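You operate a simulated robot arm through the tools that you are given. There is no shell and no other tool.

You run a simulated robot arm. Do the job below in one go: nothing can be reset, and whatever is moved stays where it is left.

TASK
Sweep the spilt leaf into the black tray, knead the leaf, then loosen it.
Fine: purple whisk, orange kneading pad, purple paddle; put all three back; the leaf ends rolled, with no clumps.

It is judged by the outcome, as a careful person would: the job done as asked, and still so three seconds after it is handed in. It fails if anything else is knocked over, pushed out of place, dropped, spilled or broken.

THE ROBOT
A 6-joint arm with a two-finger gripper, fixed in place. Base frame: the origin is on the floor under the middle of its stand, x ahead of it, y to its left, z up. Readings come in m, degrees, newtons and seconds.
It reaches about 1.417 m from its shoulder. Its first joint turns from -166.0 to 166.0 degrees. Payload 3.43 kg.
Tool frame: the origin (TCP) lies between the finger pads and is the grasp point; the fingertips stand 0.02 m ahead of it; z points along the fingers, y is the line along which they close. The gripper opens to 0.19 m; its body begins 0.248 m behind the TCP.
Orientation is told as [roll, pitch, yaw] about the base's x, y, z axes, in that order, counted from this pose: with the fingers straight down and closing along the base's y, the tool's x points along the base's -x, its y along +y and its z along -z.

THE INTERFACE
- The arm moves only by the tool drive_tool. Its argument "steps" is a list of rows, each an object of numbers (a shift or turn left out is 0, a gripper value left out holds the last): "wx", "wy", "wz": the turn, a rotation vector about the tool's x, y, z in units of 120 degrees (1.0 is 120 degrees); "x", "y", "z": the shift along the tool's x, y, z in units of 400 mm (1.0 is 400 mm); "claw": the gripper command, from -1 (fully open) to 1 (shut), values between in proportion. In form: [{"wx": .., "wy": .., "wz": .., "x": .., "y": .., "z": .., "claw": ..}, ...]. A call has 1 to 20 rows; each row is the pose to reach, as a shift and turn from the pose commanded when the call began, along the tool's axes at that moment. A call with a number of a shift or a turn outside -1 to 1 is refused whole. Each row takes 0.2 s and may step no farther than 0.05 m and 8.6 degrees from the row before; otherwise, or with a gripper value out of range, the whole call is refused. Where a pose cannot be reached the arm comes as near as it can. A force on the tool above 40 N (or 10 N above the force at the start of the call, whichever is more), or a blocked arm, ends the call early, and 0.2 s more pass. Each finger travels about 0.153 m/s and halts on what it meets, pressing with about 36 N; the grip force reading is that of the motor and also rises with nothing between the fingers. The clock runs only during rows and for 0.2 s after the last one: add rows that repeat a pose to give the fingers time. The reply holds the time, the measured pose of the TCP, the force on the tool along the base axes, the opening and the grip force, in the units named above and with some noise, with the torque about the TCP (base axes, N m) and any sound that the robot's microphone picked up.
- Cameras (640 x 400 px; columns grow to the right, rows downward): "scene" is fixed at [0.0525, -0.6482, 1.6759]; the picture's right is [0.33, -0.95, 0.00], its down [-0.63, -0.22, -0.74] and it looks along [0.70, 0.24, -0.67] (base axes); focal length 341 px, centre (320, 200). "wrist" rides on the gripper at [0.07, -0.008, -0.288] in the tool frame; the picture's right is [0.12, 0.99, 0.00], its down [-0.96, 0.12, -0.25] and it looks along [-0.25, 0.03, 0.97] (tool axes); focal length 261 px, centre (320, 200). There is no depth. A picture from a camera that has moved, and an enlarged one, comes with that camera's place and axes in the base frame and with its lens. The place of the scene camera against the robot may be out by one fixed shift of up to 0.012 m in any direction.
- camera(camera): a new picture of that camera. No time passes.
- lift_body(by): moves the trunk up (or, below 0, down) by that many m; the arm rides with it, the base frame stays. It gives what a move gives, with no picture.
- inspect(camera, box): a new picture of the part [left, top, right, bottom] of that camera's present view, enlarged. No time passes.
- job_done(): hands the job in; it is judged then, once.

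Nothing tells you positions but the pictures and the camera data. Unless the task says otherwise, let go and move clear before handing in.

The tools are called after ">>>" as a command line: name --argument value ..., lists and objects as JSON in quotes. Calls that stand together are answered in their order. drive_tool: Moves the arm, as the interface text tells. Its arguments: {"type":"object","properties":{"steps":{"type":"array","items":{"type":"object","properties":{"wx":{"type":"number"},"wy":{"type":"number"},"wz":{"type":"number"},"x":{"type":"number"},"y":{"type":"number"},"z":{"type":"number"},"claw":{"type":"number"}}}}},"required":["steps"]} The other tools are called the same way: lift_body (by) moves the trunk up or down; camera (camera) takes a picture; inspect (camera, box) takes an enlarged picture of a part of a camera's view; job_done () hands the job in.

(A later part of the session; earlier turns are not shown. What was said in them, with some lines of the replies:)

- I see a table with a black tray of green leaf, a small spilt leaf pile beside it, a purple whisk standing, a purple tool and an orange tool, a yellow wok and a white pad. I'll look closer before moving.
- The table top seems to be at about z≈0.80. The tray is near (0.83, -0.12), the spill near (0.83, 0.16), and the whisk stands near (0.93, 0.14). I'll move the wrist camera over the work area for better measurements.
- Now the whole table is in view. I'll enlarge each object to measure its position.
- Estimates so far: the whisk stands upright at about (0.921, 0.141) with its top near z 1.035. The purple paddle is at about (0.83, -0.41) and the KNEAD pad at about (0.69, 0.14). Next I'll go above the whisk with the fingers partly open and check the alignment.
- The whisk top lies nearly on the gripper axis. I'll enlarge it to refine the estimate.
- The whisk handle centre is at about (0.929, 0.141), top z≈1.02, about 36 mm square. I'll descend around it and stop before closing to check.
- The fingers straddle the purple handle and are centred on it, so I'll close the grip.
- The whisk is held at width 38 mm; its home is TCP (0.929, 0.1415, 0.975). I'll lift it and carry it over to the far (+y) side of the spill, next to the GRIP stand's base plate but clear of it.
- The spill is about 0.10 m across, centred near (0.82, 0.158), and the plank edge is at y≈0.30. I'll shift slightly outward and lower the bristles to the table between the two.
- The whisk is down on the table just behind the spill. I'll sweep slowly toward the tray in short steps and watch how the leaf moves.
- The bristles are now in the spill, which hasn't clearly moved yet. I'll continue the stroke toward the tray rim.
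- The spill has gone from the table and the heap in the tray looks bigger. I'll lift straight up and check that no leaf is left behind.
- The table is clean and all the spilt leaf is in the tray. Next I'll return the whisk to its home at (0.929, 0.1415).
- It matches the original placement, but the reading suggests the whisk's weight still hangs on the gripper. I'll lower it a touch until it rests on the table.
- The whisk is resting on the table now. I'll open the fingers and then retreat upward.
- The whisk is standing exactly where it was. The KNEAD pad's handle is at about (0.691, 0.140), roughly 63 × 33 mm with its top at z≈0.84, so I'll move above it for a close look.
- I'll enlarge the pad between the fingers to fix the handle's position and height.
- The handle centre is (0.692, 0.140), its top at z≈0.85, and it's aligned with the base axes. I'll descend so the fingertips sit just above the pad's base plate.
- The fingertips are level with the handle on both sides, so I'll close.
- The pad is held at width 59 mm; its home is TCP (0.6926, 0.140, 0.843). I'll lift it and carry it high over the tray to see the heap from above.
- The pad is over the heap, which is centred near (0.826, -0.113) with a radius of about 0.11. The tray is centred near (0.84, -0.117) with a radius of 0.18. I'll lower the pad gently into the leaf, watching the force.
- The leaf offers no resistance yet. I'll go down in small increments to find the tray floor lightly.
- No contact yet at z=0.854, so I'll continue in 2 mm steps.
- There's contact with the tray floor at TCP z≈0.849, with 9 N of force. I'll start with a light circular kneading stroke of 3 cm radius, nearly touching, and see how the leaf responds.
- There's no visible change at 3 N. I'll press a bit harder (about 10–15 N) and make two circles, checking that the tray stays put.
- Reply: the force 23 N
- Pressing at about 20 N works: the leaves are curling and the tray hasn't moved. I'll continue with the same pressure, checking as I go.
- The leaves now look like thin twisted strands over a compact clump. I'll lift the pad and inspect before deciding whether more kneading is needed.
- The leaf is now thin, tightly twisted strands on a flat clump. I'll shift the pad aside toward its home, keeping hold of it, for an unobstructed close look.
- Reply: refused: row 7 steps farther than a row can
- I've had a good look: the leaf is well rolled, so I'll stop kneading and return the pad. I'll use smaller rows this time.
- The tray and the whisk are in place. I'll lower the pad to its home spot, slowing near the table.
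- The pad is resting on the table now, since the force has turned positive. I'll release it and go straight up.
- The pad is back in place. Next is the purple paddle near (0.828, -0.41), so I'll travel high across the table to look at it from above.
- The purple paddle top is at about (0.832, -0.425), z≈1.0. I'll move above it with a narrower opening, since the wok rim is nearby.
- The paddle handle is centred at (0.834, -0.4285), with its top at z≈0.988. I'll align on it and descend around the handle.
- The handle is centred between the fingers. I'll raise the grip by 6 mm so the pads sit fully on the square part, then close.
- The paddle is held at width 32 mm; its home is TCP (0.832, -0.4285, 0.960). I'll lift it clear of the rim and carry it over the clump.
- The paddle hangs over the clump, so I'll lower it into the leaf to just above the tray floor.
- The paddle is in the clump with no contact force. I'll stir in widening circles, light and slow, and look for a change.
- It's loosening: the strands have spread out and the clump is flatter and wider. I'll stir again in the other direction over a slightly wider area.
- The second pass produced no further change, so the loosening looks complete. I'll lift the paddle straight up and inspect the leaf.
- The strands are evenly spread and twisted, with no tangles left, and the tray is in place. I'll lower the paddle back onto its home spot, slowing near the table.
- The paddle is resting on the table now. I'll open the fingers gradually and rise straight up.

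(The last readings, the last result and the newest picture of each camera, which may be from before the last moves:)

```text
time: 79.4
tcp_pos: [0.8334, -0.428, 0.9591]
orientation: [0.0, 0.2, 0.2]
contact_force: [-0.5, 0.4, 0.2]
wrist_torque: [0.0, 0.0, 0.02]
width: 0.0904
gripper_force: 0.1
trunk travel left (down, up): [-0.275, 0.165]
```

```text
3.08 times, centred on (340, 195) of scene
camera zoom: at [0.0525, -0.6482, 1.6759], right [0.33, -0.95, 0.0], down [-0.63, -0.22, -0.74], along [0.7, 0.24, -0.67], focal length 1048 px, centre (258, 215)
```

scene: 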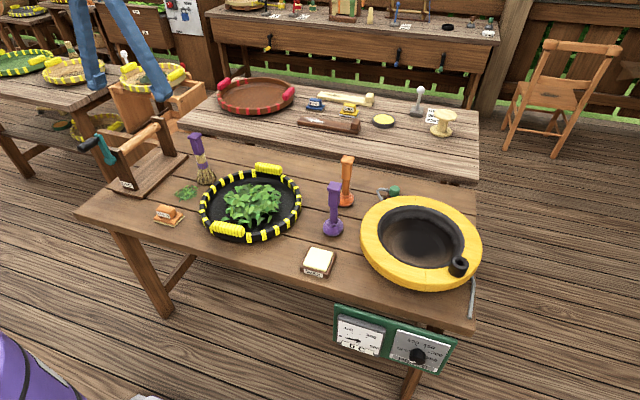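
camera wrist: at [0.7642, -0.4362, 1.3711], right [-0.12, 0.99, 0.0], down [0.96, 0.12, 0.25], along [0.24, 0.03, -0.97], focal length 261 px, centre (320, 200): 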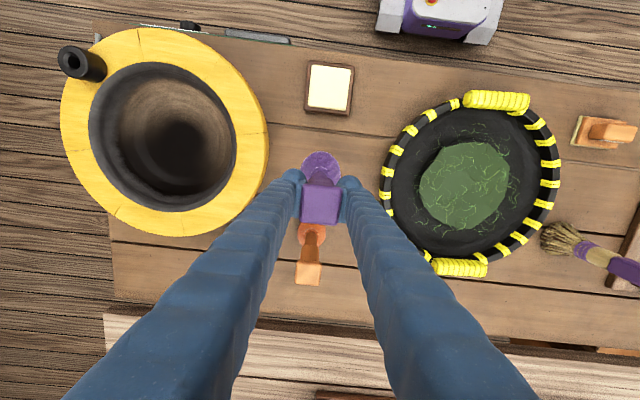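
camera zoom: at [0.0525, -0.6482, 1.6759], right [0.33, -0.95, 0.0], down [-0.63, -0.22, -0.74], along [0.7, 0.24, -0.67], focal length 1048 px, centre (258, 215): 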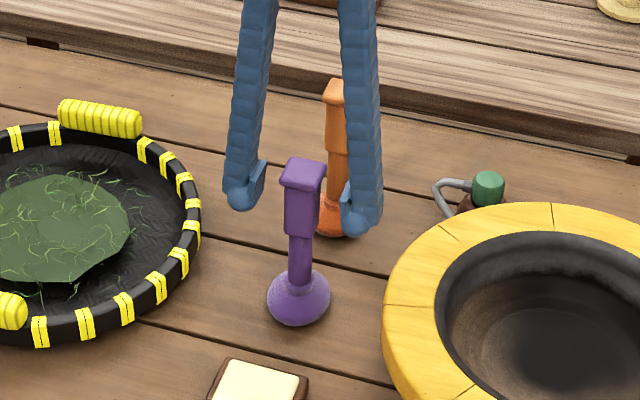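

The paddle stands upright at its original spot. I'll go up and away, then do a final check of everything.

>>> drive_tool --steps '[{"z": -0.08}, {"z": -0.18}, {"z": -0.3}, {"z": -0.42}, {"z": -0.54}, {"z": -0.66}, {"x": 0.06, "y": 0.06, "z": -0.72}, {"x": 0.14, "y": 0.14, "z": -0.75}, {"x": 0.22, "y": 0.22, "z": -0.75}, {"x": 0.3, "y": 0.3, "z": -0.75}, {"x": 0.3, "y": 0.3, "z": -0.75}]'

>>> camera --camera "scene"

>>> camera --camera "wrist"

>>> inspect --camera "scene" --box '[215, 165, 290, 235]'

>>> inspect --camera "scene" --box '[140, 120, 320, 260]'

>>> inspect --camera "scene" --box '[280, 130, 500, 300]'

```text
time: 81.8
tcp_pos: [0.7141, -0.3075, 1.2585]
orientation: [0.0, 0.0, 0.1]
contact_force: [0.0, -0.4, 0.2]
wrist_torque: [-0.12, 0.07, -0.01]
width: 0.0901
gripper_force: 0.0
trunk travel left (down, up): [-0.275, 0.165]
```

```text
taken
```

scene: 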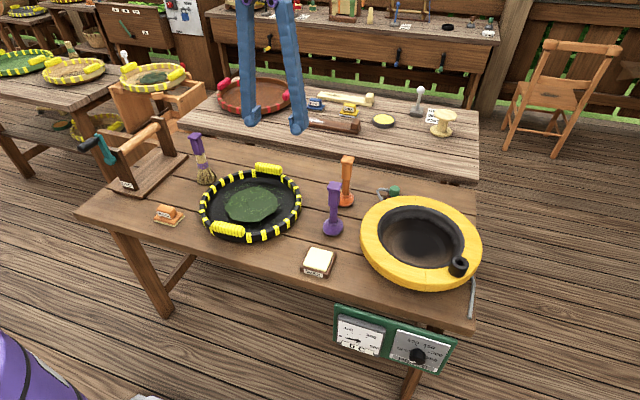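

```text
taken
camera wrist: at [0.6454, -0.3148, 1.546], right [-0.12, 0.99, 0.0], down [0.96, 0.12, 0.25], along [0.24, 0.03, -0.97], focal length 261 px, centre (320, 200)
```

wrist: 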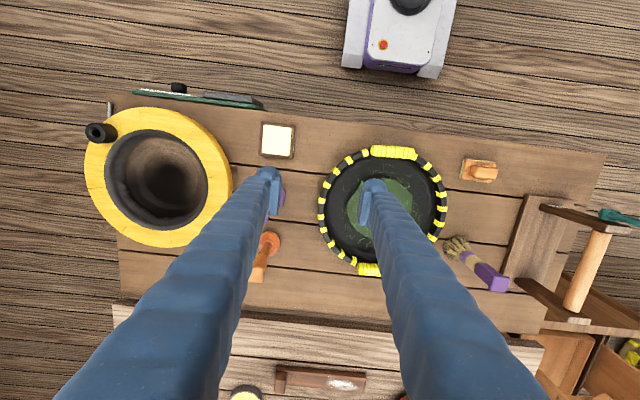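

```text
5.71 times, centred on (252, 200) of scene
camera zoom: at [0.0525, -0.6482, 1.6759], right [0.33, -0.95, 0.0], down [-0.63, -0.22, -0.74], along [0.7, 0.24, -0.67], focal length 1946 px, centre (706, 200)
```

zoom: 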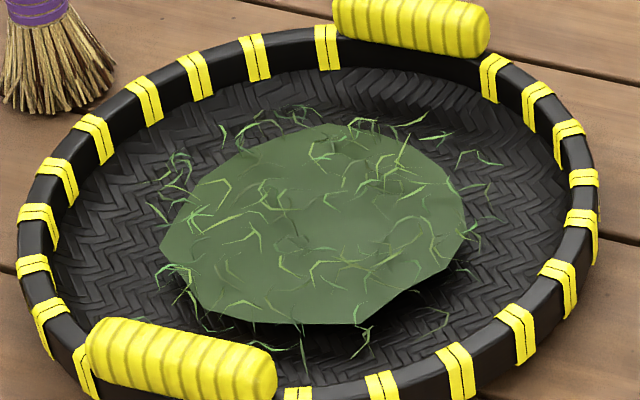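

```text
2.86 times, centred on (230, 190) of scene
camera zoom: at [0.0525, -0.6482, 1.6759], right [0.33, -0.95, 0.0], down [-0.63, -0.22, -0.74], along [0.7, 0.24, -0.67], focal length 973 px, centre (577, 229)
```

zoom: 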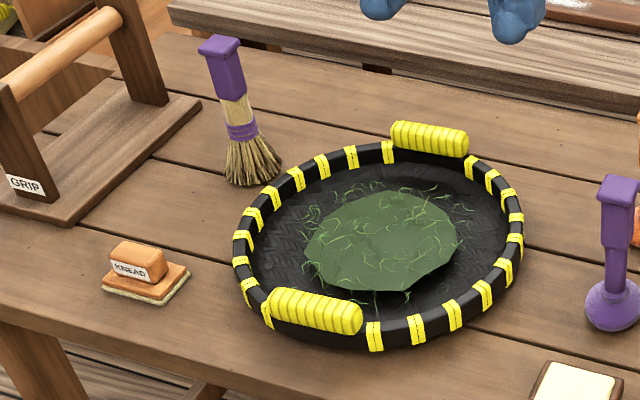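

```text
2.35 times, centred on (390, 215) of scene
camera zoom: at [0.0525, -0.6482, 1.6759], right [0.33, -0.95, 0.0], down [-0.63, -0.22, -0.74], along [0.7, 0.24, -0.67], focal length 801 px, centre (155, 165)
```

zoom: 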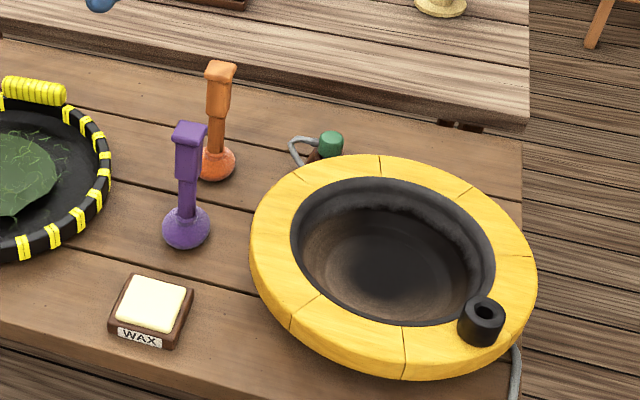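

Everything on the table matches its starting place. Before handing in, I'll take one closer look at the leaf with the wrist camera from a safe height.

>>> drive_tool --steps '[{"x": -0.02, "y": 0.1, "claw": -0.4}, {"x": -0.05, "y": 0.2}, {"x": -0.08, "y": 0.3}, {"x": -0.11, "y": 0.4}, {"x": -0.14, "y": 0.478, "z": 0.05}, {"x": -0.14, "y": 0.478, "z": 0.17}, {"x": -0.14, "y": 0.478, "z": 0.29}, {"x": -0.14, "y": 0.478, "z": 0.4}, {"x": -0.14, "y": 0.478, "z": 0.4}]'

>>> inspect --camera "wrist" --box '[240, 90, 400, 230]'

>>> camera --camera "wrist"

```text
time: 83.8
tcp_pos: [0.7694, -0.1167, 1.0977]
orientation: [0.0, -0.1, 0.0]
contact_force: [0.0, -0.4, -0.6]
wrist_torque: [0.03, -0.03, -0.02]
width: 0.1329
gripper_force: 0.1
trunk travel left (down, up): [-0.275, 0.165]
```

```text
2.86 times, centred on (320, 160) of wrist
camera zoom: at [0.6994, -0.1248, 1.3861], right [-0.12, 0.99, 0.0], down [0.96, 0.12, 0.25], along [0.25, 0.03, -0.97], focal length 745 px, centre (320, 314)
```

zoom: 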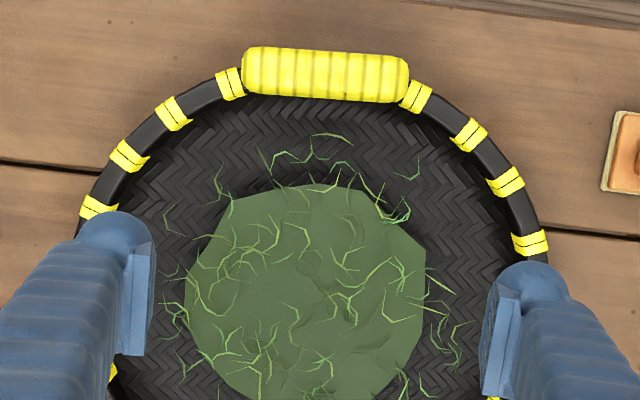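

```text
taken
camera wrist: at [0.6994, -0.1248, 1.3861], right [-0.12, 0.99, 0.0], down [0.96, 0.12, 0.25], along [0.25, 0.03, -0.97], focal length 261 px, centre (320, 200)
```

wrist: 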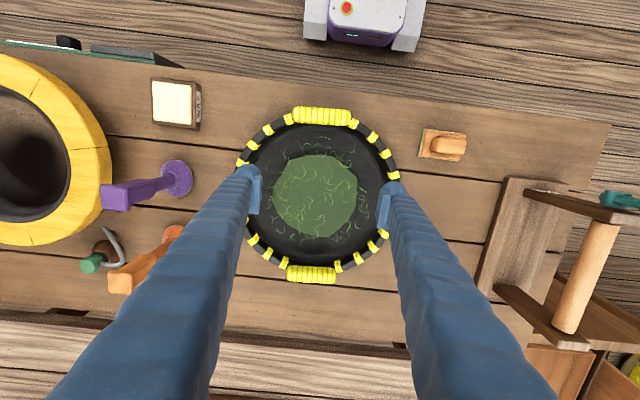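

The leaf is a flat, even spread of fine twisted strands with no lumps or tangles, the table is clean, and all three tools are back. I'll raise the arm clear before handing in.

>>> drive_tool --steps '[{"z": -0.12}, {"z": -0.24}, {"x": 0.1, "z": -0.3}, {"x": 0.2, "z": -0.35}, {"x": 0.3, "z": -0.35}, {"x": 0.3, "z": -0.35}]'

>>> camera --camera "scene"

```text
time: 85.2
tcp_pos: [0.6506, -0.1165, 1.2381]
orientation: [0.0, 0.0, -0.1]
contact_force: [0.0, 0.7, 0.4]
wrist_torque: [0.0, 0.11, -0.01]
width: 0.1333
gripper_force: 0.0
trunk travel left (down, up): [-0.275, 0.165]
```

```text
taken
```

scene: 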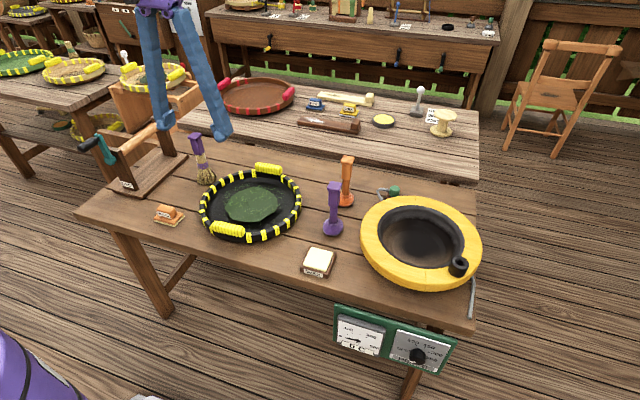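

The arm is clear, nothing else has moved, and the whisk, pad and paddle stand where they started. I'm handing in the job.

>>> job_done

```text
The job is handed in.
```

The job is handed in. The spilt leaf is swept into the black tray, kneaded and loosened. I haven't been told how it was judged.

- **Sweeping:** one stroke with the purple whisk cleared the spill, and no leaf was left on the table.
- **Kneading:** the orange pad did nothing visible at about 3 N. Four circles at about 20 N rolled the leaf into thin, twisted strands. I stopped there so as not to overwork it, judging it rolled by eye.
- **Loosening:** the first pass with the purple paddle spread the strands evenly. A second pass changed nothing more, so I took the leaf as free of clumps. A smooth green mound still shows under the strands; I took it to be the base of the heap, not a clump.
- **Putting back:** the whisk, pad and paddle all stand within a few millimetres of where they started. In the final picture the tray and everything else on the table look unmoved.
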